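You operate a simulated robot arm through the tools that you are given. There is no shell and no other tool. Be economical: measure what you need, move in short steps, check, and stop when the job is done.

Carry out the task below with a simulated two-armed robot. There is one attempt and no reset: what you move stays moved.

Task
On the top of the middle bench, fold the blue cloth in half, so that its two short edges meet.

The check looks at the end state, three seconds after you hand in, the way a careful person would. Anything else that was tipped, shoved, dropped, spilled or broken makes it a failure. Flat cloth is picked up by pressing the open fingertips on it (5 to 10 N) and closing them slowly along it; thin cloth reads only 2 to 8 mm in the jaws.

Robot
Two 7-joint arms with two-finger parallel grippers on one trunk, on a base that drives. Base frame: it is fixed to the floor where the robot stands at the start and does not move with it; the origin is under the middle of the robot, x ahead of it, y to its left, z up. Lengths are in mm, angles in degrees, forces in N, time in s.
The left shoulder is at the start at [100, 174, 1107], the right one opposite. With the tool pointing down near the work surface each hand reaches from about 100 to 720 mm from the robot's upright axis, wherever it stands, measured 20 degrees to its own side. Places, roughly: middle bench [1500, 400, 800]. Payload 3.6 kg a hand.
Tool frame (each hand has its own): the origin (TCP) lies between the finger pads and is the grasp point; the fingertips stand 30 mm ahead of it; z points along the fingers, y is the line along which they close. The gripper opens to 110 mm. The fingers are 20 mm wide and 10 mm thick; the gripper's body (48 by 112 mm) begins 55 mm behind the TCP.
Orientation is told as [roll, pitch, yaw] about the base's x, y, z axes, in that order, counted from this pose: with the fingers straight down and closing along the base's y, the tool's x points along the base's -x, its y along +y and its z along -z.

Tools
- The arms move only by the tool play_rows. It takes "left_deltas", "right_deltas" or both (then of equal length, played together; a hand with none holds still); each is a list of rows, each a list of 7 numbers: the turn, a rotation vector about the tool's x, y, z in degrees, then the shift along the tool's x, y, z in m, then the opening in per cent of the stroke, from 0 (shut) to 100 (fully open). In form: [[ax, ay, az, tx, ty, tz, grip], ...]. A call has 1 to 12 rows; each row is the pose to reach, as a shift and turn from the pose commanded when the call began, along the tool's axes at that moment. Each row takes 0.2 s and may step no farther than 50 mm and 8.6 degrees from the row before; otherwise, or with a gripper value out of range, the whole call is refused. Where a pose cannot be reached the arm comes as near as it can. A force on the tool above 40 N (or 10 N above the force at the start of the call, whichever is more), or a blocked arm, ends the call early, and 0.2 s more pass. Each finger travels about 153 mm/s and halts on what it meets, pressing with about 30 N; the grip force reading is that of the motor and also rises with nothing between the fingers. The clock runs only during rows and for 0.2 s after the last one: add rows that repeat a pose to give the fingers time. The reply holds the time, the measured pose of the TCP, the force on the tool along the base axes, the opening and the grip force, in the units named above and with some noise, with the torque about the TCP (base axes, N m) and any sound that the robot's microphone picked up.
- Cameras (640 x 400 px; columns grow to the right, rows downward): "scene" is now at [187.5, 23, 1260.6]; the picture's right is [0.27, -0.96, 0.00], its down [-0.73, -0.20, -0.66] and it looks along [0.63, 0.18, -0.75] (base axes); focal length 282 px, centre (320, 200). "left" rides on the left gripper at [72, -17, -103] in its tool frame; the picture's right is [0.23, 0.97, 0.00], its down [-0.76, 0.18, -0.62] and it looks along [-0.61, 0.14, 0.78] (tool axes); focal length 222 px, centre (320, 200). "right" rides on the right gripper at [72, 17, -103] in its tool frame; the picture's right is [-0.23, 0.97, 0.00], its down [-0.76, -0.18, -0.62] and it looks along [-0.61, -0.14, 0.78] (tool axes); focal length 222 px, centre (320, 200).
- camera(camera): a new picture of that camera. No time passes.
- move_column(by): slides the trunk up (or, below 0, down) by that many mm; the arms and the scene camera ride with it, the base frame stays. It gives what a move gives, with no picture.
- steer(legs): drives the robot by 1 to 6 legs, each [ahead, left, turn to the left] in mm, mm and degrees, along the robot's own axes; the way and the turn of a leg run together, so that a leg with both is an arc; at most 1500 mm and 180 degrees a leg. The arms and the cameras ride along, it lands a little off, and it stops where it bumps. It gives what a move gives.
- aim_head(pan, tilt): turns the head with the scene camera to pan (to the left, within 86 degrees either way) and tilt (down, from -29 to 69), counted from straight ahead of the robot. It gives what a move gives.
- measure_at(camera, pixels): for up to 12 pixels [column, row] of the newest picture of that camera ("zoom" is the newest enlarged one), the place [x, y, z] in the base frame of the surface seen there, good to about 2 mm. No time passes.
- inspect(camera, box): a new picture of the part [left, top, right, bottom] of that camera's present view, enlarged. No time passes.
- close_job(): hands the job in; it is judged then, once.

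Keep the steps short. Do not move on a guess: measure, check each grasp and each placing, and mend mistakes. In all there are 80 turns and 70 pictures (those below and enlarged ones count). Leave the grippers open and the arms clear of the work at the hand-in unless told otherwise, and finish with a single line.

The tools are called after "Request:" as name(argument=value, ...) on one line, values as JSON. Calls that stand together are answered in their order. play_rows: Moves the arms, as the interface text tells. Its arguments: {"type":"object","properties":{"left_deltas":{"type":"array"},"right_deltas":{"type":"array"}},"required":[]} The other tools are called the same way: move_column (by) slides the trunk up or down; steer (legs) drives the base; aim_head (pan, tilt) turns the head that bears the scene camera; camera (camera) takes a picture; measure_at (camera, pixels) gives the place of the surface under pixels of a picture; inspect (camera, box) takes an enlarged picture of a part of a camera's view; close_job () hands the job in.

At the start:

```text
clock: 0.0
left_ee_pos: [389.9, 427.9, 900.6]
left_tool_rot: [0.0, 0.0, 0.0]
left_wrist_force: [1.4, -0.4, -0.4]
left_wrist_torque: [-0.01, 0.02, 0.0]
left_width: 109.9
left_finger_force: 0.1
right_ee_pos: [285.2, 6.4, 1089.7]
right_tool_rot: [0.0, 0.0, 0.0]
right_wrist_force: [0.8, -0.5, 0.1]
right_wrist_torque: [-0.03, 0.03, -0.01]
right_width: 109.9
right_finger_force: 0.1
trunk travel left (down, up): [-225.0, 538.0]
robot x, y, heading: [-2.0, -0.0, -0.0]
head pan, tilt: [15.7, 49.0]
```

scene: 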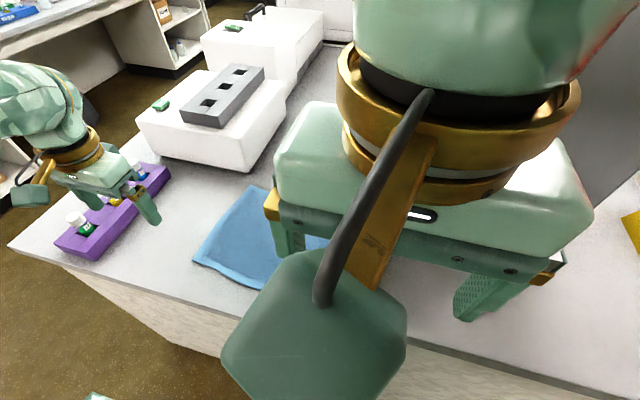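
right: 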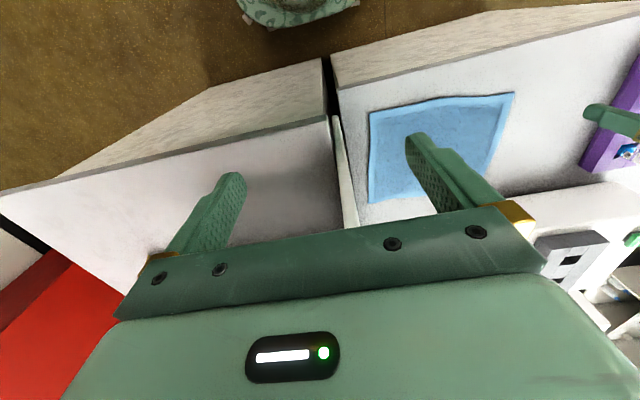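
left: 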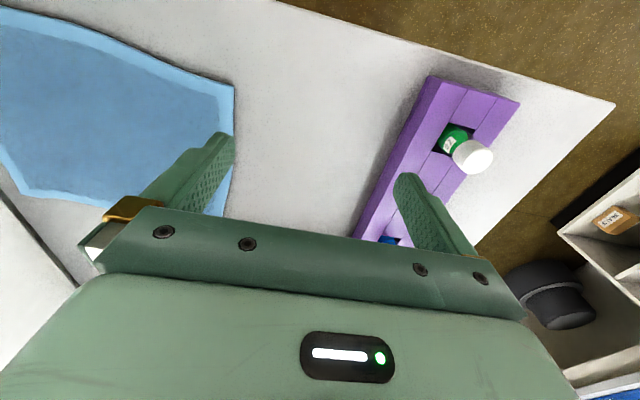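

I see a blue cloth on the bench right ahead of the robot, but the task's bench is given near [1500, 400]. I'll measure the cloth and bench points first.

Request:
measure_at(camera="right", pixels=[[370, 114], [514, 94], [371, 203], [490, 175], [440, 110], [380, 150], [300, 150], [540, 180]])

Request:
measure_at(camera="scene", pixels=[[195, 260], [250, 188], [12, 245], [90, 245], [180, 140], [220, 95], [280, 20], [20, 15], [300, 100], [160, 170]])

Request:
aim_head(pan=15, tilt=15)

Request:
camera(camera="scene")

```text
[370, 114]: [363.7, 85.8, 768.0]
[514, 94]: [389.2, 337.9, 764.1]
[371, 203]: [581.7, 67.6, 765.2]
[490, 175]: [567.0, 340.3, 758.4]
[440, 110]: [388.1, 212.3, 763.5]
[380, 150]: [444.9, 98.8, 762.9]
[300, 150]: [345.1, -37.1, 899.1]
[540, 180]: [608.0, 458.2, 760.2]
```

```text
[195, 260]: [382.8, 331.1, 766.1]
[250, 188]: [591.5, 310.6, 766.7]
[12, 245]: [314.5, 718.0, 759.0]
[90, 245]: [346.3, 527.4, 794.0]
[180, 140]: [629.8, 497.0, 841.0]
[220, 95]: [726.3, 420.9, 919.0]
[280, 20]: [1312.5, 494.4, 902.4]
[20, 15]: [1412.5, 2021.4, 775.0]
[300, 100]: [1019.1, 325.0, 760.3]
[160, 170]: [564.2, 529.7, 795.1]
```

```text
clock: 1.0
left_ee_pos: [390.1, 427.6, 900.7]
left_tool_rot: [0.0, 0.0, 0.1]
left_wrist_force: [0.0, 0.0, 0.1]
left_wrist_torque: [0.01, 0.0, 0.01]
left_width: 110.0
left_finger_force: 0.2
right_ee_pos: [283.9, 6.9, 1089.0]
right_tool_rot: [0.0, 0.1, 0.0]
right_wrist_force: [0.0, 0.0, -0.1]
right_wrist_torque: [0.01, 0.02, 0.0]
right_width: 110.0
right_finger_force: 0.1
trunk travel left (down, up): [-225.0, 538.0]
robot x, y, heading: [0.3, 0.5, -0.1]
head pan, tilt: [15.0, 15.0]
```

```text
66 pictures are left
```

scene: 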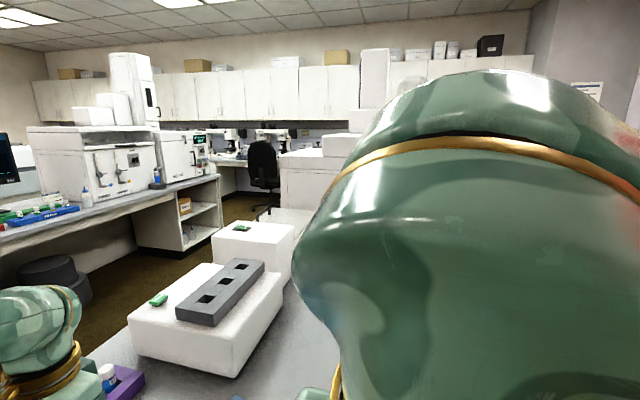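

The bench ahead runs from x≈320 on past 1300, so it is the middle bench. The cloth spans about x 364–585 and y 70–335, which puts its short edges at y≈75 and y≈335. The right arm blocks the head's view, so I'll shift it 150 mm to the right (high up and clear), then look down.

Request:
play_rows(right_deltas=[[0, 0, 0, 0, -0.04, 0, 100], [0, 0, 0, 0, -0.08, 0, 100], [0, 0, 0, 0, -0.12, 0, 100], [0, 0, 0, 0, -0.16, 0, 100], [0, 0, 0, 0, -0.16, 0, 100]])

Request:
aim_head(pan=15, tilt=52)

Request:
camera(camera="scene")

Request:
camera(camera="right")

```text
clock: 2.2
left_ee_pos: [391.2, 429.7, 899.2]
left_tool_rot: [0.0, -0.1, 0.0]
left_wrist_force: [-0.4, 0.0, -0.3]
left_wrist_torque: [-0.04, -0.03, 0.02]
left_width: 110.2
left_finger_force: 0.1
right_ee_pos: [284.5, -154.4, 1088.8]
right_tool_rot: [-0.2, 0.1, 0.0]
right_wrist_force: [1.5, -0.8, -0.2]
right_wrist_torque: [-0.01, 0.03, -0.01]
right_width: 110.1
right_finger_force: 0.0
trunk travel left (down, up): [-225.0, 538.0]
robot x, y, heading: [-0.2, 4.8, 0.1]
head pan, tilt: [15.0, 15.0]
```

```text
clock: 3.2
left_ee_pos: [390.0, 427.9, 901.1]
left_tool_rot: [0.0, -0.1, -0.1]
left_wrist_force: [-0.4, -0.2, -0.6]
left_wrist_torque: [-0.01, 0.0, -0.03]
left_width: 109.9
left_finger_force: 0.2
right_ee_pos: [285.8, -152.3, 1089.1]
right_tool_rot: [-0.1, 0.1, 0.0]
right_wrist_force: [0.3, 0.6, -0.2]
right_wrist_torque: [0.01, 0.02, 0.0]
right_width: 109.9
right_finger_force: 0.1
trunk travel left (down, up): [-225.0, 538.0]
robot x, y, heading: [-1.2, 0.6, 0.0]
head pan, tilt: [15.0, 52.0]
```

```text
65 pictures are left
```

scene: 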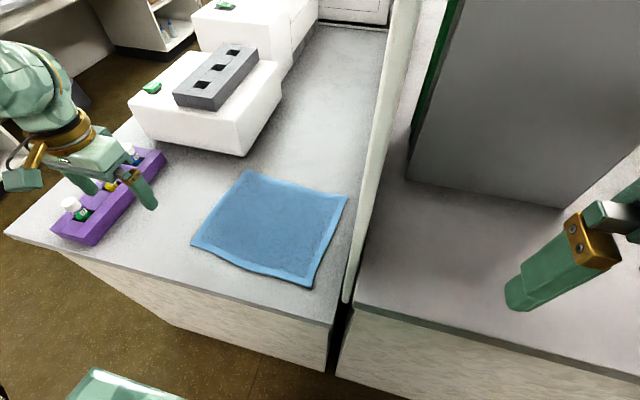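

```text
64 pictures are left
```

right: 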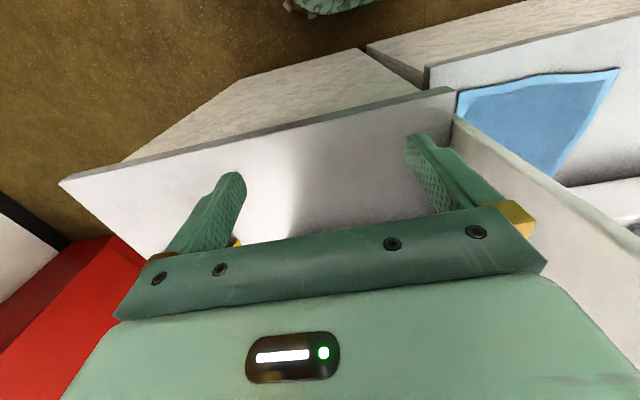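

Now the cloth is fully visible, with its corners at about (247,171), (347,197), (311,287) and (192,245). A partition wall runs beside it at columns 345–400. I'll measure the corners, wall, rack and bench edge.

Request:
measure_at(camera="scene", pixels=[[248, 173], [345, 197], [310, 285], [194, 244], [346, 300], [352, 240], [390, 100], [130, 195], [100, 235], [215, 145], [270, 230], [328, 322]])

Request:
inspect(camera="scene", box=[170, 150, 410, 300])

```text
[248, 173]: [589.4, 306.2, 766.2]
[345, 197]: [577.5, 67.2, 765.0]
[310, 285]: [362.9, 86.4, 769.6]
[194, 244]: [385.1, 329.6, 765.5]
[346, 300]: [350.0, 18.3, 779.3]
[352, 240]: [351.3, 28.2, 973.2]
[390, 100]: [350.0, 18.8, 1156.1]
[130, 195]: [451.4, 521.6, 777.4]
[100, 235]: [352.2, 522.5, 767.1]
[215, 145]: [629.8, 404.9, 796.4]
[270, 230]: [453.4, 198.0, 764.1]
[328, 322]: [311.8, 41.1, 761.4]
```

```text
2.67 times, centred on (290, 225) of scene
```

zoom: 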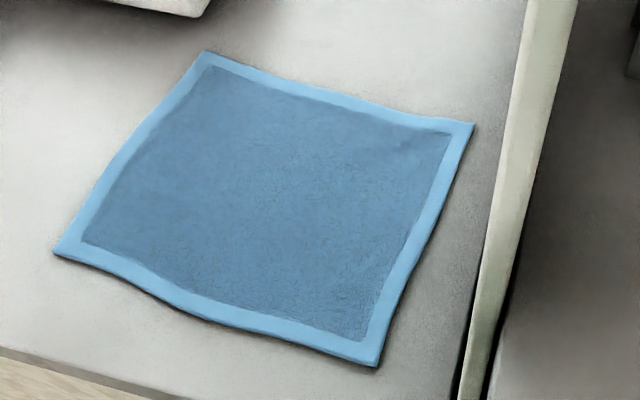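

The short edges are the y≈75 one and the y≈320 one, each about 210 mm, and the long edges are about 240 mm. A tall partition stands at y≈20–30 for x>350. Both hands will have to hold one short edge, so I plan to stand further left and turned right. Before that I'll check the space for the base, the partition top and the box heights.

Request:
measure_at(camera="scene", pixels=[[110, 385], [90, 385], [230, 60], [270, 80], [250, 120], [75, 205], [105, 185], [60, 230], [150, 160], [372, 150], [400, 60]])

Request:
play_rows(left_deltas=[[0, 0, 0, 0, 0, -0.05, 100], [0, 0, 0, 0, 0, -0.1, 100], [0, 0, 0, 0, 0, -0.15, 100], [0, 0, 0, 0, 0, -0.19, 100], [0, 0, 0, 0, 0, -0.19, 100]])

Request:
aim_head(pan=50, tilt=60)

Request:
camera(camera="scene")

```text
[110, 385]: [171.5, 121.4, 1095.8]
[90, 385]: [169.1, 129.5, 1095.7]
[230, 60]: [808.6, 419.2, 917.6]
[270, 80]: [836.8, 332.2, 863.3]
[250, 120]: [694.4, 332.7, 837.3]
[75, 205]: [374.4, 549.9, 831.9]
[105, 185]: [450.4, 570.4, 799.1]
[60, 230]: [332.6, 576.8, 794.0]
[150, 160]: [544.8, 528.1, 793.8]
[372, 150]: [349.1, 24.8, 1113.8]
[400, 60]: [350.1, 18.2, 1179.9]
```

```text
clock: 4.4
left_ee_pos: [391.0, 429.5, 1089.7]
left_tool_rot: [0.0, -0.1, 0.0]
left_wrist_force: [-0.2, 0.0, 0.0]
left_wrist_torque: [-0.02, -0.03, 0.0]
left_width: 110.2
left_finger_force: 0.0
right_ee_pos: [285.5, -153.1, 1088.1]
right_tool_rot: [0.0, 0.1, 0.0]
right_wrist_force: [-0.5, -0.3, 0.8]
right_wrist_torque: [-0.01, 0.01, -0.03]
right_width: 109.8
right_finger_force: 0.1
trunk travel left (down, up): [-225.0, 538.0]
robot x, y, heading: [1.7, -2.2, 0.1]
head pan, tilt: [15.0, 52.0]
```

```text
clock: 5.4
left_ee_pos: [389.8, 428.3, 1090.9]
left_tool_rot: [0.0, 0.0, 0.0]
left_wrist_force: [-1.1, -0.1, 0.7]
left_wrist_torque: [-0.01, -0.03, 0.0]
left_width: 110.1
left_finger_force: 0.0
right_ee_pos: [285.2, -153.1, 1088.5]
right_tool_rot: [-0.1, 0.1, -0.1]
right_wrist_force: [0.3, -0.3, 0.8]
right_wrist_torque: [0.02, 0.0, 0.03]
right_width: 110.1
right_finger_force: 0.0
trunk travel left (down, up): [-225.0, 538.0]
robot x, y, heading: [1.6, -0.6, -0.3]
head pan, tilt: [50.0, 60.0]
```

```text
62 pictures are left
```

scene: 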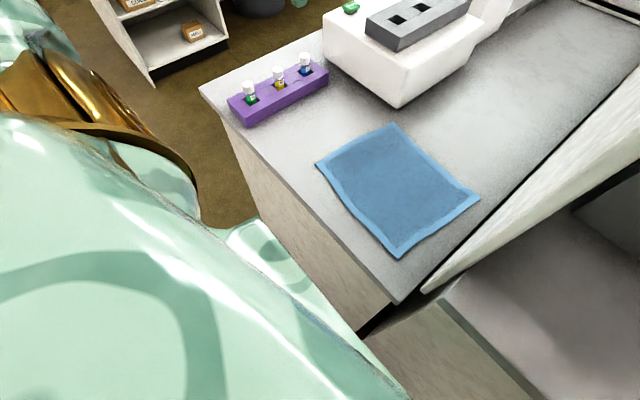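

The left arm and part of the base show at (270,250), and the floor to the left is clear. I'll measure where the base front sits against the bench side.

Request:
measure_at(camera="scene", pixels=[[270, 250], [300, 275], [240, 225], [340, 330], [290, 200], [215, 120], [220, 190]])

Request:
steer(legs=[[0, 400, 0]])

```text
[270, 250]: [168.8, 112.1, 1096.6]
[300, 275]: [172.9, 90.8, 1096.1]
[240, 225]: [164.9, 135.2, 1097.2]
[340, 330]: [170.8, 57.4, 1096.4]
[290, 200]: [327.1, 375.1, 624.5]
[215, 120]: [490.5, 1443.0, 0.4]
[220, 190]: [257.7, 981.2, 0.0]
```

```text
clock: 8.1
left_ee_pos: [390.1, 827.3, 1090.4]
left_tool_rot: [0.0, -0.1, -0.5]
left_wrist_force: [0.7, 0.1, 0.4]
left_wrist_torque: [0.0, -0.01, -0.01]
left_width: 110.0
left_finger_force: 0.0
right_ee_pos: [280.1, 245.5, 1089.4]
right_tool_rot: [0.0, -0.3, -0.5]
right_wrist_force: [-0.5, -1.3, 0.1]
right_wrist_torque: [-0.03, -0.01, 0.03]
right_width: 110.0
right_finger_force: 0.1
trunk travel left (down, up): [-225.0, 538.0]
robot x, y, heading: [2.8, 404.1, -0.5]
head pan, tilt: [50.0, 60.0]
stopped in leg 1: the robot was blocked; the commanded pose is now the measured one
```

The robot reached y=404, though the reply says it was blocked at the end. I'll turn right in place in small steps.

Request:
steer(legs=[[0, 0, -17]])

Request:
aim_head(pan=0, tilt=60)

Request:
camera(camera="scene")

```text
clock: 9.5
left_ee_pos: [501.5, 691.5, 1089.9]
left_tool_rot: [-0.1, 0.0, -17.6]
left_wrist_force: [-0.2, 0.2, -0.1]
left_wrist_torque: [-0.01, -0.01, -0.03]
left_width: 109.9
left_finger_force: 0.1
right_ee_pos: [225.8, 168.8, 1088.1]
right_tool_rot: [0.1, 0.0, -17.7]
right_wrist_force: [-0.8, 0.1, -0.6]
right_wrist_torque: [0.01, -0.01, 0.03]
right_width: 109.8
right_finger_force: 0.1
trunk travel left (down, up): [-225.0, 538.0]
robot x, y, heading: [1.5, 402.4, -17.6]
head pan, tilt: [50.0, 60.0]
```

```text
clock: 10.7
left_ee_pos: [501.3, 692.5, 1089.7]
left_tool_rot: [0.0, 0.1, -17.6]
left_wrist_force: [-0.2, -1.0, -0.1]
left_wrist_torque: [0.0, 0.01, 0.0]
left_width: 109.9
left_finger_force: 0.0
right_ee_pos: [225.3, 168.2, 1090.4]
right_tool_rot: [0.0, 0.0, -17.7]
right_wrist_force: [-0.3, -0.4, 0.1]
right_wrist_torque: [-0.03, 0.02, 0.0]
right_width: 110.0
right_finger_force: 0.0
trunk travel left (down, up): [-225.0, 538.0]
robot x, y, heading: [2.3, 403.8, -17.5]
head pan, tilt: [0.0, 60.0]
```

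```text
61 pictures are left
```

scene: 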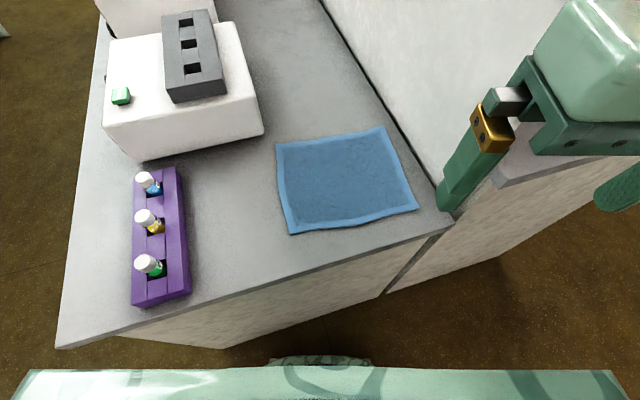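

The view is good now. The base front shows at about (315,361). I'll measure its gap to the bench and then turn another 15°.

Request:
measure_at(camera="scene", pixels=[[315, 361], [280, 362], [365, 361], [285, 143], [385, 130], [417, 208], [290, 232]])

Request:
steer(legs=[[0, 0, -16]])

Request:
camera(camera="scene")

```text
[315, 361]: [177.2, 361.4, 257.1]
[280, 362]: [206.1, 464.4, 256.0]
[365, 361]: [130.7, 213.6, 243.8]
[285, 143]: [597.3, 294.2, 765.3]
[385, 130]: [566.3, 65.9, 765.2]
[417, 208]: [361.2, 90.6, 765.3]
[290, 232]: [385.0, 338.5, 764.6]
```

```text
clock: 12.0
left_ee_pos: [562.0, 542.3, 1089.7]
left_tool_rot: [0.0, 0.1, -33.6]
left_wrist_force: [0.1, -0.3, -0.4]
left_wrist_torque: [0.02, 0.02, 0.02]
left_width: 110.0
left_finger_force: 0.1
right_ee_pos: [152.4, 115.2, 1088.9]
right_tool_rot: [0.0, 0.0, -33.6]
right_wrist_force: [0.2, 1.1, 0.4]
right_wrist_torque: [0.0, -0.02, 0.02]
right_width: 109.9
right_finger_force: 0.1
trunk travel left (down, up): [-225.0, 538.0]
robot x, y, heading: [-0.8, 399.4, -33.5]
head pan, tilt: [0.0, 60.0]
```

```text
60 pictures are left
```

scene: 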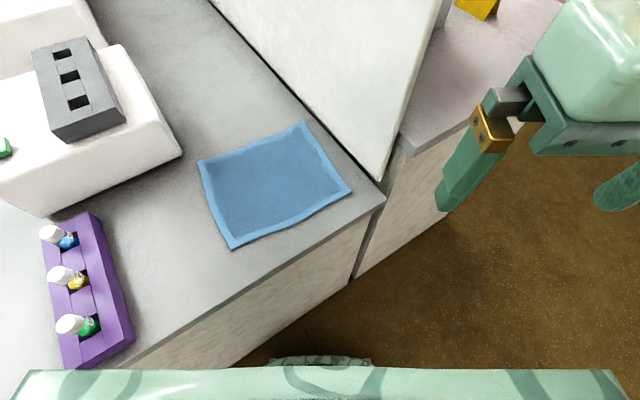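

The robot now stands at (0,399) heading −33.5°, which should let both hands reach. Plan: grip the right short edge (y≈70–90) with both hands, left hand at the far end near [549,100] and right hand at the near end near [394,118]. Then carry it over to the left edge. First the left hand goes high above its spot, turning to yaw −6.7°.

Request:
play_rows(left_deltas=[[0, 0, -3, -0.0229, -0.0371, 0.01, 60], [0, 0, -6, -0.0458, -0.0742, 0.02, 60], [0, 0, -9, -0.0687, -0.1112, 0.03, 60], [0, 0, -12, -0.0916, -0.1483, 0.04, 60], [0, 0, -15, -0.1144, -0.1854, 0.05, 60], [0, 0, -18, -0.1373, -0.2225, 0.06, 60], [0, 0, -21, -0.1602, -0.2595, 0.07, 60], [0, 0, -24, -0.1831, -0.2966, 0.08, 60], [0, 0, -27, -0.206, -0.3337, 0.09, 60], [0, 0, -27, -0.206, -0.3337, 0.09, 60]])

Request:
camera(camera="scene")

```text
clock: 14.2
left_ee_pos: [545.8, 232.2, 1004.9]
left_tool_rot: [0.1, 0.1, -6.5]
left_wrist_force: [-0.7, 0.2, 0.1]
left_wrist_torque: [0.0, 0.0, 0.01]
left_width: 66.1
left_finger_force: 0.0
left hand out of reach, approached as far as the arm can: row 8, 9, 10
right_ee_pos: [153.2, 115.8, 1088.1]
right_tool_rot: [0.0, 0.0, -33.6]
right_wrist_force: [-0.5, 0.7, -0.3]
right_wrist_torque: [0.02, -0.04, 0.02]
right_width: 109.8
right_finger_force: 0.1
trunk travel left (down, up): [-225.0, 538.0]
robot x, y, heading: [0.2, 405.2, -33.8]
head pan, tilt: [0.0, 60.0]
```

```text
59 pictures are left
```

scene: 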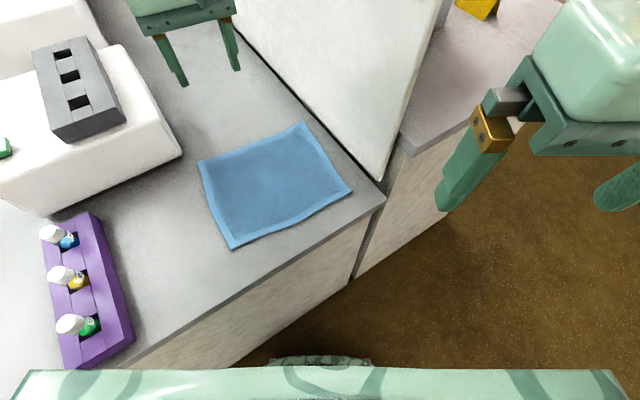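

The left arm hit its reach limit at [546,232,1005], because reach is shorter this high up. I'll lower it by 100 mm and look at the pose again.

Request:
play_rows(left_deltas=[[0, 0, 0, 0, 0, 0.04, 45], [0, 0, 0, 0, 0, 0.08, 45], [0, 0, 0, 0, 0, 0.1, 45], [0, 0, 0, 0, 0, 0.1, 45]])

```text
clock: 15.2
left_ee_pos: [547.7, 235.8, 904.3]
left_tool_rot: [-0.1, 0.0, -6.6]
left_wrist_force: [-0.3, -0.2, -0.5]
left_wrist_torque: [-0.01, 0.0, 0.02]
left_width: 49.4
left_finger_force: 0.1
right_ee_pos: [152.6, 114.8, 1089.4]
right_tool_rot: [0.0, 0.0, -33.6]
right_wrist_force: [0.3, -0.4, 0.5]
right_wrist_torque: [-0.02, 0.0, 0.03]
right_width: 110.0
right_finger_force: 0.1
trunk travel left (down, up): [-225.0, 538.0]
robot x, y, heading: [-1.9, 404.8, -33.6]
head pan, tilt: [0.0, 60.0]
```

The pose is now [548,236,904]. Next I'll try 100 mm toward −y at this height.

Request:
play_rows(left_deltas=[[0, 0, 0, -0.0046, -0.0397, 0, 45], [0, 0, 0, -0.0092, -0.0794, 0, 45], [0, 0, 0, -0.0115, -0.0993, 0, 45], [0, 0, 0, -0.0115, -0.0993, 0, 45]])

Request:
camera(camera="left")

```text
clock: 16.2
left_ee_pos: [541.0, 232.7, 920.5]
left_tool_rot: [0.0, 0.1, -6.6]
left_wrist_force: [0.3, 0.2, 0.4]
left_wrist_torque: [0.02, -0.03, -0.02]
left_width: 49.4
left_finger_force: 0.1
left hand out of reach, approached as far as the arm can: row 1, 2, 3, 4
right_ee_pos: [153.7, 115.1, 1089.7]
right_tool_rot: [0.1, 0.1, -33.5]
right_wrist_force: [0.1, -0.3, -0.2]
right_wrist_torque: [0.0, -0.05, -0.01]
right_width: 110.1
right_finger_force: 0.1
trunk travel left (down, up): [-225.0, 538.0]
robot x, y, heading: [2.3, 401.0, -33.6]
head pan, tilt: [0.0, 60.0]
```

```text
58 pictures are left
```

left: 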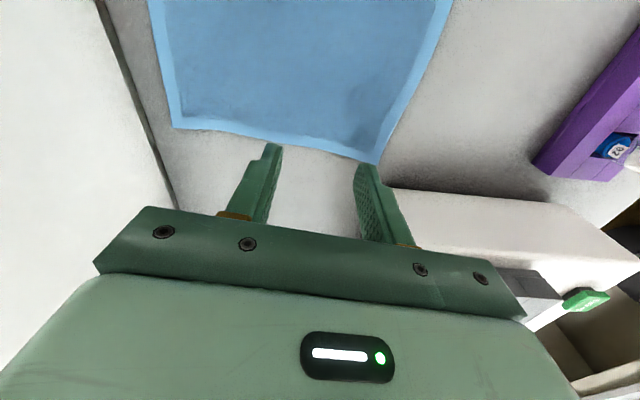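

The left arm stops around y≈233 even when low. That suggests a joint limit tied to the yaw of +27° relative to the robot. I'll turn the yaw back and then try moving toward −y.

Request:
play_rows(left_deltas=[[0, 0, 8, 0, 0, 0, 45], [0, 0, 16, 0, 0, 0, 45], [0, 0, 24, 0, 0, 0, 45], [0, 0, 27, -0.0046, -0.0397, 0, 45], [0, 0, 27, -0.0092, -0.0794, 0, 45], [0, 0, 27, -0.0115, -0.0993, 0, 45], [0, 0, 27, -0.0115, -0.0993, 0, 45]])

```text
clock: 17.8
left_ee_pos: [538.6, 231.4, 932.9]
left_tool_rot: [0.1, 0.1, -33.6]
left_wrist_force: [0.0, 0.9, 0.1]
left_wrist_torque: [-0.03, 0.01, 0.0]
left_width: 49.5
left_finger_force: 0.1
left hand out of reach, approached as far as the arm can: row 4, 5, 6, 7
right_ee_pos: [153.2, 115.1, 1089.9]
right_tool_rot: [0.0, -0.1, -33.6]
right_wrist_force: [0.4, -0.2, -0.4]
right_wrist_torque: [-0.03, 0.0, 0.02]
right_width: 109.9
right_finger_force: 0.1
trunk travel left (down, up): [-225.0, 538.0]
robot x, y, heading: [2.2, 402.5, -33.7]
head pan, tilt: [0.0, 60.0]
```

It isn't the yaw. I'll look at the left arm's shape with the head.

Request:
aim_head(pan=25, tilt=25)

Request:
camera(camera="scene")

```text
clock: 18.8
left_ee_pos: [538.7, 231.5, 931.9]
left_tool_rot: [0.0, -0.1, -33.5]
left_wrist_force: [0.1, -0.3, 0.8]
left_wrist_torque: [0.0, 0.01, 0.01]
left_width: 49.4
left_finger_force: 0.0
right_ee_pos: [153.1, 115.8, 1089.9]
right_tool_rot: [0.0, -0.1, -33.6]
right_wrist_force: [0.3, -0.2, 0.1]
right_wrist_torque: [-0.02, 0.01, 0.0]
right_width: 110.1
right_finger_force: 0.0
trunk travel left (down, up): [-225.0, 538.0]
robot x, y, heading: [2.2, 400.9, -33.6]
head pan, tilt: [25.0, 25.0]
```

```text
57 pictures are left
```

scene: 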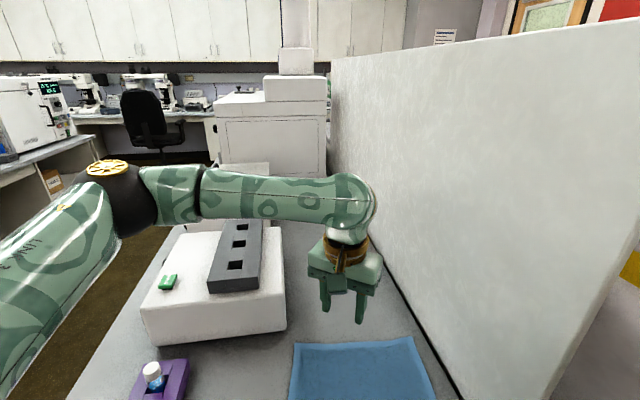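

The elbow is far out to the left, so the arm isn't stretched. I'll measure some points on it and on the partition.

Request:
measure_at(camera="scene", pixels=[[110, 165], [200, 190], [300, 190], [368, 200], [345, 250], [340, 75], [410, 290], [500, 60], [20, 260]])

```text
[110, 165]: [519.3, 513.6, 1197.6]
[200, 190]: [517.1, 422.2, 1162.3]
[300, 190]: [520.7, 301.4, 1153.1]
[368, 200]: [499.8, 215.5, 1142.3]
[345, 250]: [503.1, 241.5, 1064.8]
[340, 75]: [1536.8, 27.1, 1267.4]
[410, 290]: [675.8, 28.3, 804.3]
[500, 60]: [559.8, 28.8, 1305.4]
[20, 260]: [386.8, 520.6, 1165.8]
```

The elbow sits at about [530,520,1170], well bent. The solver may be stuck against a shoulder limit. I'll test whether the hand can move inward on a path closer to the robot, toward base (−x,−y).

Request:
play_rows(left_deltas=[[0, 0, 0, 0.04, 0, 0, 45], [0, 0, 0, 0.08, 0, 0, 45], [0, 0, 0, 0.12, 0, 0, 45], [0, 0, 0, 0.12, -0.04, 0, 45], [0, 0, 0, 0.12, -0.08, 0, 45], [0, 0, 0, 0.12, -0.12, 0, 45], [0, 0, 0, 0.12, -0.16, 0, 45], [0, 0, 0, 0.12, -0.16, 0, 45]])

Request:
camera(camera="scene")

```text
clock: 20.6
left_ee_pos: [407.7, 256.4, 933.5]
left_tool_rot: [0.0, 0.0, -33.6]
left_wrist_force: [-0.1, 0.4, -0.9]
left_wrist_torque: [-0.05, -0.01, -0.01]
left_width: 49.2
left_finger_force: 0.1
left hand out of reach, approached as far as the arm can: row 5, 6, 7, 8
right_ee_pos: [152.5, 115.8, 1089.4]
right_tool_rot: [0.1, -0.1, -33.5]
right_wrist_force: [-0.1, 0.3, -0.8]
right_wrist_torque: [0.03, -0.03, -0.02]
right_width: 110.1
right_finger_force: 0.1
trunk travel left (down, up): [-225.0, 538.0]
robot x, y, heading: [0.3, 402.9, -33.4]
head pan, tilt: [25.0, 25.0]
```

```text
56 pictures are left
```

scene: 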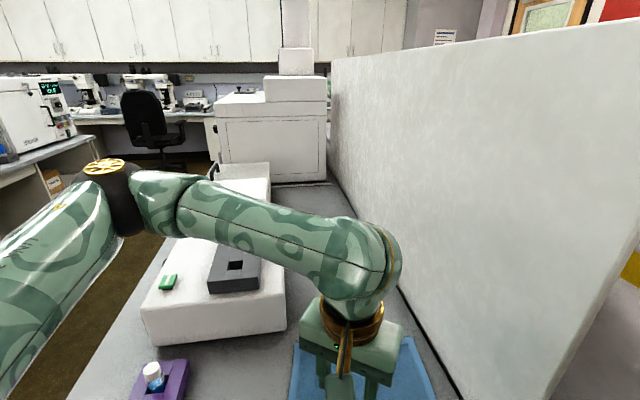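

The elbow stays put while the forearm pivots, so the left arm is at a shoulder limit in this arm shape. The right arm reached further inward at the start, from high up and close in. I'll move the left hand back outward and test the right hand: inward first, then forward at height.

Request:
play_rows(left_deltas=[[0, 0, 0, 0, 0.04, 0, 45], [0, 0, 0, 0, 0.08, 0, 45], [0, 0, 0, 0, 0.12, 0, 45], [0, 0, 0, 0, 0.15, 0, 45], [0, 0, 0, 0, 0.15, 0, 45], [0, 0, 0, 0, 0.15, 0, 45], [0, 0, 0, 0, 0.15, 0, 45], [0, 0, 0, 0, 0.15, 0, 45], [0, 0, 0, 0, 0.15, 0, 45], [0, 0, 0, 0, 0.15, 0, 45]], right_deltas=[[0, 0, 0, 0, 0.045, 0, 45], [0, 0, 0, 0, 0.09, 0, 45], [0, 0, 0, 0, 0.133, 0, 45], [0, 0, 0, 0, 0.133, 0, 45], [0, 0, 0, -0.04, 0.133, 0, 45], [0, 0, 0, -0.08, 0.133, 0, 45], [0, 0, 0, -0.12, 0.133, 0, 45], [0, 0, 0, -0.16, 0.133, 0, 45], [0, 0, 0, -0.2, 0.133, 0, 45], [0, 0, 0, -0.2, 0.133, 0, 45]])

Request:
aim_head(pan=-15, tilt=25)

Request:
camera(camera="scene")

```text
clock: 22.8
left_ee_pos: [489.7, 381.8, 934.1]
left_tool_rot: [0.0, 0.0, -33.6]
left_wrist_force: [-0.5, -0.1, 0.2]
left_wrist_torque: [-0.02, -0.02, -0.04]
left_width: 49.6
left_finger_force: 0.1
right_ee_pos: [393.7, 115.3, 1089.5]
right_tool_rot: [0.0, -0.1, -33.6]
right_wrist_force: [-0.9, 0.6, 0.2]
right_wrist_torque: [0.02, -0.03, -0.01]
right_width: 49.6
right_finger_force: 0.2
trunk travel left (down, up): [-225.0, 538.0]
robot x, y, heading: [-1.0, 402.0, -33.6]
head pan, tilt: [25.0, 25.0]
```

```text
clock: 23.9
left_ee_pos: [491.3, 381.4, 935.2]
left_tool_rot: [0.0, 0.1, -33.6]
left_wrist_force: [0.3, 0.3, -0.4]
left_wrist_torque: [-0.03, -0.01, 0.02]
left_width: 49.3
left_finger_force: 0.1
right_ee_pos: [394.0, 114.8, 1088.7]
right_tool_rot: [0.0, -0.1, -33.6]
right_wrist_force: [-0.3, -0.1, 0.4]
right_wrist_torque: [0.02, 0.02, -0.03]
right_width: 49.3
right_finger_force: 0.0
trunk travel left (down, up): [-225.0, 538.0]
robot x, y, heading: [1.0, 401.7, -33.6]
head pan, tilt: [-15.0, 25.0]
```

```text
55 pictures are left
```

scene: 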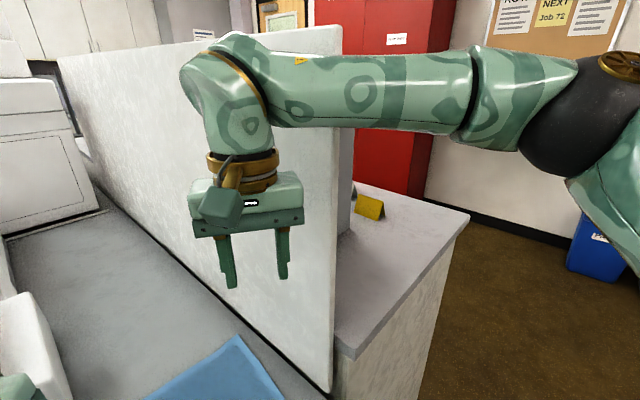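

The right arm got there, but lowering it would push its forearm into the partition. So folding with both hands on an edge that lies along my reach direction isn't practical. New plan: go back near the start pose (heading 0). With the left hand alone, whose forearm comes from the open left side, fold by the middle of the right edge, then square up the corners. First I'll retract both hands.

Request:
play_rows(left_deltas=[[0, 0, 0, 0, 0, -0.03, 45], [0, 0, 0, 0, 0, -0.06, 45], [0, 0, 0, 0, 0, -0.1, 45], [0, 0, 0, 0, 0, -0.13, 45], [0, 0, 0, 0, 0, -0.13, 45], [0, 0, 0, 0, 0, -0.13, 45], [0, 0, 0, 0, 0, -0.13, 45], [0, 0, 0, 0, 0, -0.13, 45], [0, 0, 0, 0, 0, -0.13, 45], [0, 0, 0, 0, 0, -0.13, 45]], right_deltas=[[0, 0, 0, 0.04, 0, 0, 45], [0, 0, 0, 0.08, 0, 0, 45], [0, 0, 0, 0.12, 0, 0, 45], [0, 0, 0, 0.16, 0, 0, 45], [0, 0, 0, 0.2, 0, 0, 45], [0, 0, 0, 0.2, -0.045, 0, 45], [0, 0, 0, 0.2, -0.09, 0, 45], [0, 0, 0, 0.2, -0.133, 0, 45], [0, 0, 0, 0.2, -0.133, 0, 45], [0, 0, 0, 0.2, -0.133, 0, 45]])

Request:
steer(legs=[[0, 0, 33.6], [0, -440, 0]])

Request:
aim_head(pan=18, tilt=55)

Request:
camera(camera="scene")

```text
clock: 26.1
left_ee_pos: [491.3, 379.3, 1067.3]
left_tool_rot: [0.0, 0.0, -33.6]
left_wrist_force: [-0.1, 0.2, -0.8]
left_wrist_torque: [0.03, -0.01, -0.02]
left_width: 49.5
left_finger_force: 0.1
right_ee_pos: [152.0, 114.2, 1089.2]
right_tool_rot: [0.0, 0.1, -33.6]
right_wrist_force: [0.5, 0.1, 0.3]
right_wrist_torque: [0.08, 0.02, -0.02]
right_width: 49.6
right_finger_force: 0.1
trunk travel left (down, up): [-225.0, 538.0]
robot x, y, heading: [5.1, 400.7, -33.5]
head pan, tilt: [-15.0, 25.0]
```

```text
clock: 28.4
left_ee_pos: [418.3, 653.8, 1065.6]
left_tool_rot: [0.0, -0.1, -0.1]
left_wrist_force: [-0.1, -0.1, 0.1]
left_wrist_torque: [-0.03, 0.01, 0.02]
left_width: 49.8
left_finger_force: 0.0
right_ee_pos: [280.8, 244.5, 1090.1]
right_tool_rot: [0.0, -0.3, 0.0]
right_wrist_force: [0.4, -0.1, 0.2]
right_wrist_torque: [0.0, -0.01, 0.0]
right_width: 49.3
right_finger_force: 0.0
trunk travel left (down, up): [-225.0, 538.0]
robot x, y, heading: [1.8, 399.0, -0.3]
head pan, tilt: [-15.0, 25.0]
stopped in leg 2: the robot was blocked; the commanded pose is now the measured one
```

```text
clock: 29.4
left_ee_pos: [417.6, 655.1, 1066.0]
left_tool_rot: [0.0, -0.1, 0.0]
left_wrist_force: [0.4, -0.6, 0.7]
left_wrist_torque: [0.0, 0.01, 0.0]
left_width: 49.4
left_finger_force: 0.1
right_ee_pos: [280.6, 246.2, 1090.3]
right_tool_rot: [-0.1, -0.3, 0.0]
right_wrist_force: [0.3, 0.9, -0.2]
right_wrist_torque: [-0.04, 0.03, -0.01]
right_width: 49.7
right_finger_force: 0.0
trunk travel left (down, up): [-225.0, 538.0]
robot x, y, heading: [2.9, 400.2, 0.0]
head pan, tilt: [18.0, 55.0]
```

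```text
54 pictures are left
```

scene: 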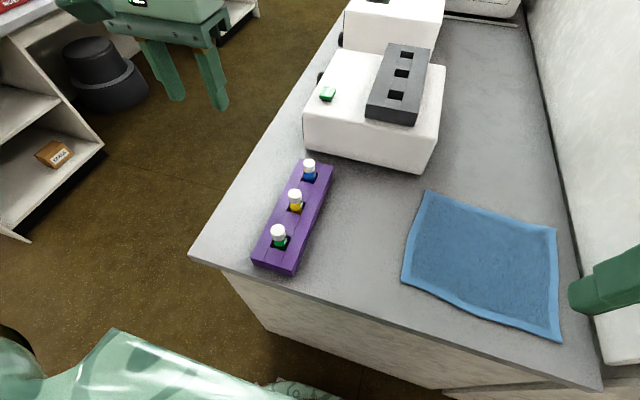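

The side move was blocked at once. I suspect the right elbow is near the partition. I'll look right.

Request:
aim_head(pan=-45, tilt=25)

Request:
camera(camera="scene")

```text
clock: 30.7
left_ee_pos: [416.4, 652.9, 1067.6]
left_tool_rot: [0.0, -0.2, 0.0]
left_wrist_force: [0.0, -0.2, 0.7]
left_wrist_torque: [0.0, 0.0, -0.01]
left_width: 49.4
left_finger_force: 0.1
right_ee_pos: [280.1, 244.7, 1090.2]
right_tool_rot: [0.0, -0.4, 0.0]
right_wrist_force: [0.3, 0.0, 0.1]
right_wrist_torque: [0.02, -0.01, -0.01]
right_width: 49.3
right_finger_force: 0.1
trunk travel left (down, up): [-225.0, 538.0]
robot x, y, heading: [0.8, 403.1, 0.0]
head pan, tilt: [-45.0, 25.0]
```

```text
53 pictures are left
```

scene: 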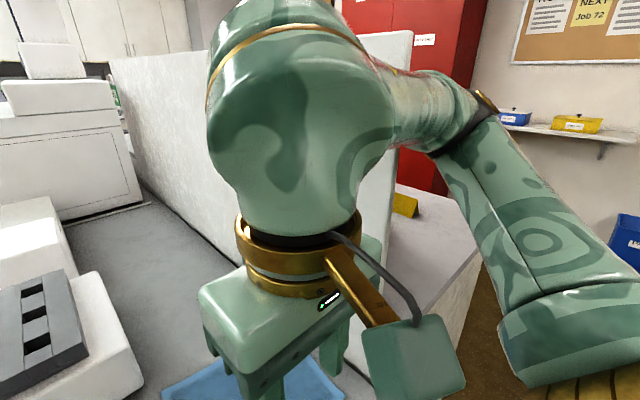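

The right elbow, around (450,110), is close to the partition's end. I'll measure there.

Request:
measure_at(camera="scene", pixels=[[405, 60], [420, 85], [450, 100], [400, 130], [485, 100], [440, 150], [405, 200], [380, 40]])

Request:
inspect(camera="scene", box=[340, 20, 540, 220])

```text
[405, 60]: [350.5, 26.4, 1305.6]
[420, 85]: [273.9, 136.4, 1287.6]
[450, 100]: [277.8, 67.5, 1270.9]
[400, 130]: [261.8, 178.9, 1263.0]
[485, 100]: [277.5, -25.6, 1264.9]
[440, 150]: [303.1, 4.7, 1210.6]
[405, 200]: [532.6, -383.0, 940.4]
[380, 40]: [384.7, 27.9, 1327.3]
```

```text
2.00 times, centred on (440, 120) of scene
```

zoom: 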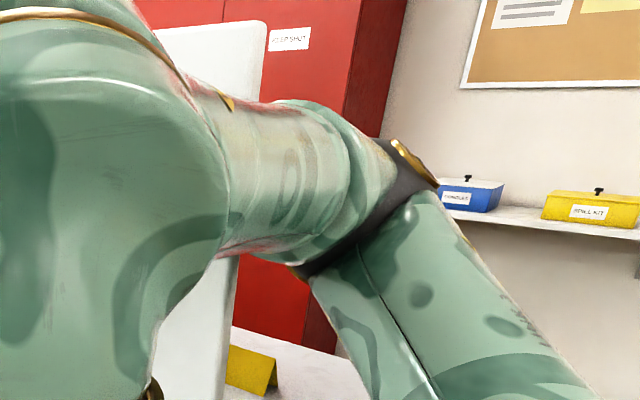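

The forearm's front is at about x 350, so it is just touching the partition's end face. I'll back off 100 mm, drive right 435 mm, then come forward again.

Request:
steer(legs=[[-100, 0, 0], [0, -435, 0], [90, 0, 0]])

Request:
aim_head(pan=18, tilt=52)

Request:
camera(camera="scene")

```text
clock: 34.8
left_ee_pos: [410.5, 220.2, 1064.2]
left_tool_rot: [0.0, 0.1, 0.1]
left_wrist_force: [-0.4, -0.5, -0.9]
left_wrist_torque: [-0.01, 0.04, 0.02]
left_width: 49.7
left_finger_force: 0.1
right_ee_pos: [276.5, -188.5, 1089.5]
right_tool_rot: [0.0, 0.0, 0.1]
right_wrist_force: [-0.2, 0.2, 0.3]
right_wrist_torque: [-0.02, 0.06, 0.04]
right_width: 49.5
right_finger_force: 0.1
trunk travel left (down, up): [-225.0, 538.0]
robot x, y, heading: [-11.3, -35.8, 0.1]
head pan, tilt: [-45.0, 25.0]
```

```text
clock: 36.1
left_ee_pos: [409.0, 220.4, 1064.8]
left_tool_rot: [0.0, 0.1, 0.0]
left_wrist_force: [0.0, -0.7, -0.1]
left_wrist_torque: [0.01, 0.03, 0.03]
left_width: 49.7
left_finger_force: 0.0
right_ee_pos: [276.1, -189.5, 1088.9]
right_tool_rot: [0.0, -0.2, 0.1]
right_wrist_force: [0.1, 0.3, -0.5]
right_wrist_torque: [0.0, 0.02, 0.02]
right_width: 49.4
right_finger_force: 0.0
trunk travel left (down, up): [-225.0, 538.0]
robot x, y, heading: [-14.1, -33.5, 0.2]
head pan, tilt: [18.0, 52.0]
```

```text
51 pictures are left
```

scene: 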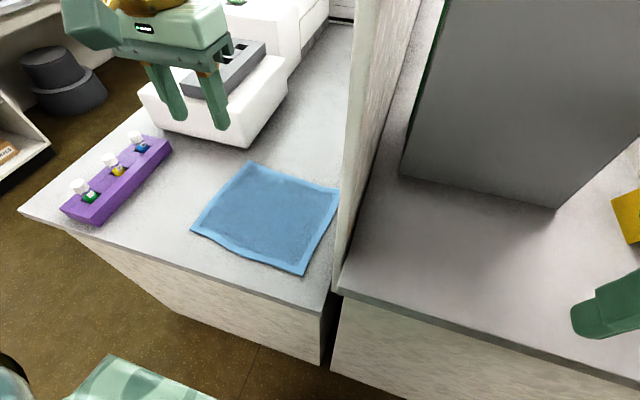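

The robot is now at (−14,−34) with heading 0 and everything looks unharmed. I'll zoom on the cloth and measure its edges precisely.

Request:
inspect(camera="scene", box=[180, 150, 350, 285])

```text
2.96 times, centred on (265, 218) of scene
```

zoom: 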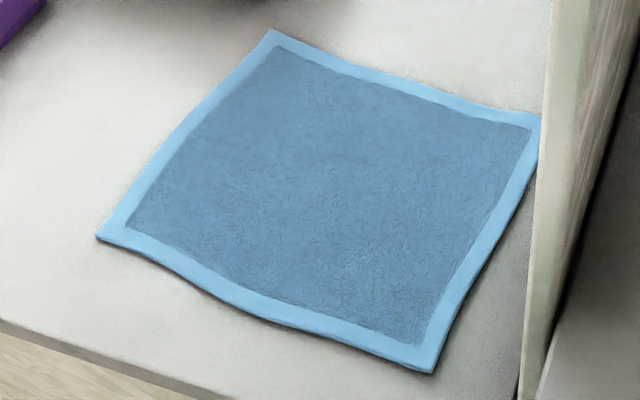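

Request:
measure_at(camera="zoom", pixels=[[431, 370], [460, 318], [490, 258], [515, 200], [538, 145], [272, 33], [98, 236], [182, 120], [270, 312], [400, 78], [330, 200], [500, 300]])

```text
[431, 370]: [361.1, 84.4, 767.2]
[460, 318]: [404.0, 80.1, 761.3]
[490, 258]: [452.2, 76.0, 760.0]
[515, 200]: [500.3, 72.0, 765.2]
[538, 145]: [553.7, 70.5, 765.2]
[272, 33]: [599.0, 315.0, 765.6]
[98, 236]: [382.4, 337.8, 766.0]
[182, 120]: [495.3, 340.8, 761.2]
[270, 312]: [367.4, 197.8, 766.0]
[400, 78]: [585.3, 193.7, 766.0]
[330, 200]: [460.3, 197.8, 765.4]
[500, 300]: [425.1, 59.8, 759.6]
```

The right edge runs from (361,85) to (554,70), so its middle is at about (470,76), with the bench at z≈760. Next the left hand goes above (472,108), at z 840, with a 40 mm opening and yaw −5°.

Request:
play_rows(left_deltas=[[0, 0, 0.8, -0.0105, -0.0187, 0.0375, 36], [0, 0, 1.6, -0.021, -0.0373, 0.075, 36], [0, 0, 2.5, -0.0315, -0.056, 0.1125, 36], [0, 0, 3.3, -0.042, -0.0747, 0.15, 36], [0, 0, 4.1, -0.0525, -0.0933, 0.1875, 36], [0, 0, 5, -0.063, -0.112, 0.225, 36], [0, 0, 5, -0.063, -0.112, 0.225, 36]])

Request:
camera(camera="scene")

Request:
camera(camera="left")

```text
clock: 37.7
left_ee_pos: [472.0, 113.4, 842.5]
left_tool_rot: [-0.1, 0.0, -4.8]
left_wrist_force: [0.0, -0.6, 0.4]
left_wrist_torque: [-0.02, -0.01, 0.01]
left_width: 39.4
left_finger_force: 0.0
left hand out of reach, approached as far as the arm can: row 6, 7
right_ee_pos: [274.8, -188.1, 1089.0]
right_tool_rot: [0.0, -0.1, 0.0]
right_wrist_force: [-0.1, 0.2, 0.4]
right_wrist_torque: [-0.01, -0.02, 0.02]
right_width: 49.6
right_finger_force: 0.1
trunk travel left (down, up): [-225.0, 538.0]
robot x, y, heading: [-10.7, -36.0, 0.4]
head pan, tilt: [18.0, 52.0]
```

```text
49 pictures are left
```

scene: 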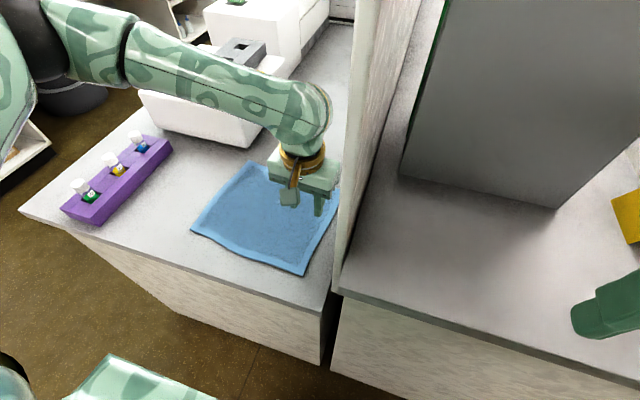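

```text
48 pictures are left
```

left: 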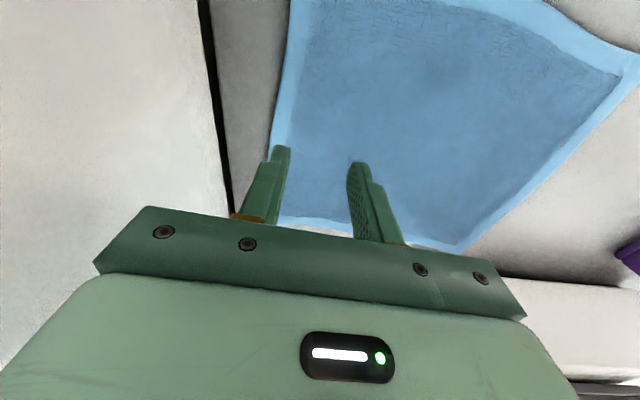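

The reach limit bites at y≈113. I'll move the hand 60 mm left, drive the robot 60 mm right, and then re-approach.

Request:
play_rows(left_deltas=[[0, 0, 0, 0, 0.04, -0.02, 36], [0, 0, 0, 0, 0.08, -0.04, 36], [0, 0, 0, 0, 0.08, -0.04, 36]])

Request:
steer(legs=[[0, -60, 0]])

```text
clock: 38.5
left_ee_pos: [478.8, 193.2, 883.8]
left_tool_rot: [0.0, 0.0, -4.9]
left_wrist_force: [-0.3, 0.1, -0.2]
left_wrist_torque: [0.0, 0.0, 0.0]
left_width: 39.6
left_finger_force: 0.1
right_ee_pos: [275.4, -189.0, 1089.1]
right_tool_rot: [0.0, -0.1, 0.1]
right_wrist_force: [0.5, 0.0, 0.1]
right_wrist_torque: [0.01, 0.06, 0.02]
right_width: 49.3
right_finger_force: 0.1
trunk travel left (down, up): [-225.0, 538.0]
robot x, y, heading: [-8.8, -34.1, 0.0]
head pan, tilt: [18.0, 52.0]
```

```text
clock: 39.5
left_ee_pos: [478.1, 131.1, 882.5]
left_tool_rot: [0.1, 0.0, -5.0]
left_wrist_force: [-0.3, -0.7, -0.1]
left_wrist_torque: [0.02, 0.02, 0.03]
left_width: 39.6
left_finger_force: 0.1
right_ee_pos: [274.8, -251.2, 1088.5]
right_tool_rot: [0.1, 0.0, -0.1]
right_wrist_force: [0.2, -0.3, 0.0]
right_wrist_torque: [0.08, 0.0, 0.06]
right_width: 49.3
right_finger_force: 0.2
trunk travel left (down, up): [-225.0, 538.0]
robot x, y, heading: [-11.5, -94.4, 0.0]
head pan, tilt: [18.0, 52.0]
```

Now down to [472,107,800], just above contact, which I expect near TCP z≈795.

Request:
play_rows(left_deltas=[[0, 0, 0, 0.004, -0.0244, 0.03, 36], [0, 0, 0, 0.004, -0.0244, 0.06, 36], [0, 0, 0, 0.004, -0.0244, 0.08, 36], [0, 0, 0, 0.004, -0.0244, 0.08, 36]])

Request:
inspect(camera="left", box=[180, 60, 480, 250])

```text
clock: 40.5
left_ee_pos: [474.3, 107.8, 803.2]
left_tool_rot: [0.0, 0.0, -4.9]
left_wrist_force: [-0.6, -0.7, 0.8]
left_wrist_torque: [0.0, -0.04, -0.01]
left_width: 39.8
left_finger_force: 0.0
right_ee_pos: [275.0, -249.6, 1089.7]
right_tool_rot: [-0.1, -0.1, 0.0]
right_wrist_force: [0.4, -1.9, 0.8]
right_wrist_torque: [0.02, 0.01, 0.0]
right_width: 49.6
right_finger_force: 0.0
trunk travel left (down, up): [-225.0, 538.0]
robot x, y, heading: [-13.3, -96.0, 0.1]
head pan, tilt: [18.0, 52.0]
```

```text
2.11 times, centred on (330, 155) of left
```

zoom: 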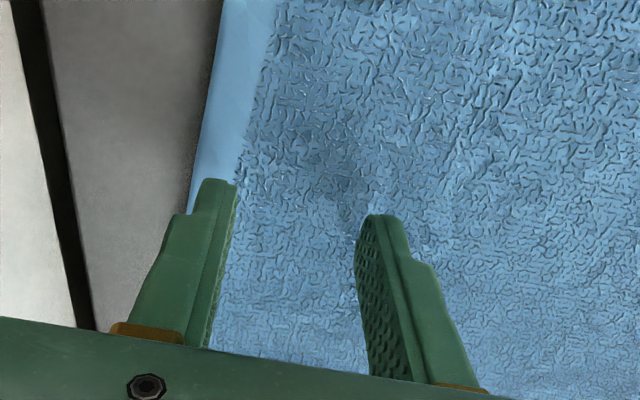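

The outer fingertip sits on the hem, just inside the edge. Next I press down gently in small steps and read the force.

Request:
play_rows(left_deltas=[[0, 0, 0, 0, 0, 0.004, 36], [0, 0, 0, 0, 0, 0.008, 36], [0, 0, 0, 0, 0, 0.008, 36]])

```text
clock: 41.3
left_ee_pos: [472.2, 108.1, 794.8]
left_tool_rot: [0.0, 0.0, -5.0]
left_wrist_force: [-0.3, 0.4, 2.0]
left_wrist_torque: [-0.01, 0.0, 0.02]
left_width: 39.6
left_finger_force: 0.0
right_ee_pos: [275.0, -249.6, 1089.5]
right_tool_rot: [-0.1, -0.2, 0.0]
right_wrist_force: [0.0, -1.3, -0.1]
right_wrist_torque: [0.01, 0.0, 0.05]
right_width: 49.1
right_finger_force: 0.1
trunk travel left (down, up): [-225.0, 538.0]
robot x, y, heading: [-7.2, -93.7, 0.0]
head pan, tilt: [18.0, 52.0]
```

Contact is beginning (about 2 N). A little further down.

Request:
play_rows(left_deltas=[[0, 0, 0, 0, 0, 0.002, 36], [0, 0, 0, 0, 0, 0.004, 36], [0, 0, 0, 0, 0, 0.004, 36]])

```text
clock: 42.1
left_ee_pos: [472.4, 109.0, 792.2]
left_tool_rot: [0.0, -0.4, -4.9]
left_wrist_force: [2.8, 3.9, 23.2]
left_wrist_torque: [0.16, -0.02, -0.03]
left_width: 39.5
left_finger_force: 0.2
right_ee_pos: [273.1, -249.7, 1090.6]
right_tool_rot: [0.1, -0.2, 0.1]
right_wrist_force: [0.2, 0.1, -0.2]
right_wrist_torque: [0.01, 0.01, -0.02]
right_width: 49.2
right_finger_force: 0.0
trunk travel left (down, up): [-225.0, 538.0]
robot x, y, heading: [-6.3, -93.8, 0.2]
head pan, tilt: [18.0, 52.0]
```

That is 23 N, too hard. I'll ease up 1.7 mm to land in 5–10 N, then close slowly.

Request:
play_rows(left_deltas=[[0, 0, 0, 0, 0, -0.0017, 36], [0, 0, 0, 0, 0, -0.0017, 36]])

```text
clock: 42.7
left_ee_pos: [471.9, 108.4, 791.7]
left_tool_rot: [0.0, -0.2, -5.0]
left_wrist_force: [3.9, 2.0, 16.9]
left_wrist_torque: [0.1, -0.11, 0.0]
left_width: 39.5
left_finger_force: 0.1
right_ee_pos: [274.4, -249.8, 1088.6]
right_tool_rot: [0.2, -0.1, 0.0]
right_wrist_force: [-0.2, 0.0, -0.7]
right_wrist_torque: [0.01, 0.0, 0.01]
right_width: 49.5
right_finger_force: 0.0
trunk travel left (down, up): [-225.0, 538.0]
robot x, y, heading: [-11.8, -94.3, 0.1]
head pan, tilt: [18.0, 52.0]
```

It still reads 17 N. Up another 1.2 mm, closing slowly in the same call.

Request:
play_rows(left_deltas=[[0, 0, 0, 0, 0, -0.0012, 36], [0, 0, 0, 0, 0, -0.0012, 33], [0, 0, 0, 0, 0, -0.0012, 30], [0, 0, 0, 0, 0, -0.0012, 27], [0, 0, 0, 0, 0, -0.0012, 24], [0, 0, 0, 0, 0, -0.0012, 21], [0, 0, 0, 0, 0, -0.0012, 18], [0, 0, 0, 0, 0, -0.0012, 15]])

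Request:
inspect(camera="left", box=[180, 60, 480, 250])

```text
clock: 44.5
left_ee_pos: [472.0, 108.5, 793.8]
left_tool_rot: [0.0, -0.1, -5.0]
left_wrist_force: [0.4, 0.2, 3.9]
left_wrist_torque: [0.01, -0.03, 0.0]
left_width: 16.1
left_finger_force: 0.0
right_ee_pos: [275.5, -248.6, 1089.3]
right_tool_rot: [0.1, -0.1, 0.0]
right_wrist_force: [-0.7, 0.3, 0.1]
right_wrist_torque: [-0.01, -0.03, -0.01]
right_width: 49.7
right_finger_force: 0.1
trunk travel left (down, up): [-225.0, 538.0]
robot x, y, heading: [-9.3, -94.2, 0.2]
head pan, tilt: [18.0, 52.0]
```

```text
2.11 times, centred on (330, 155) of left
```

zoom: 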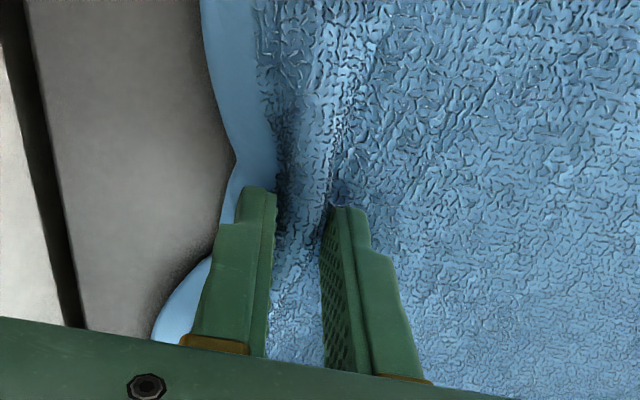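

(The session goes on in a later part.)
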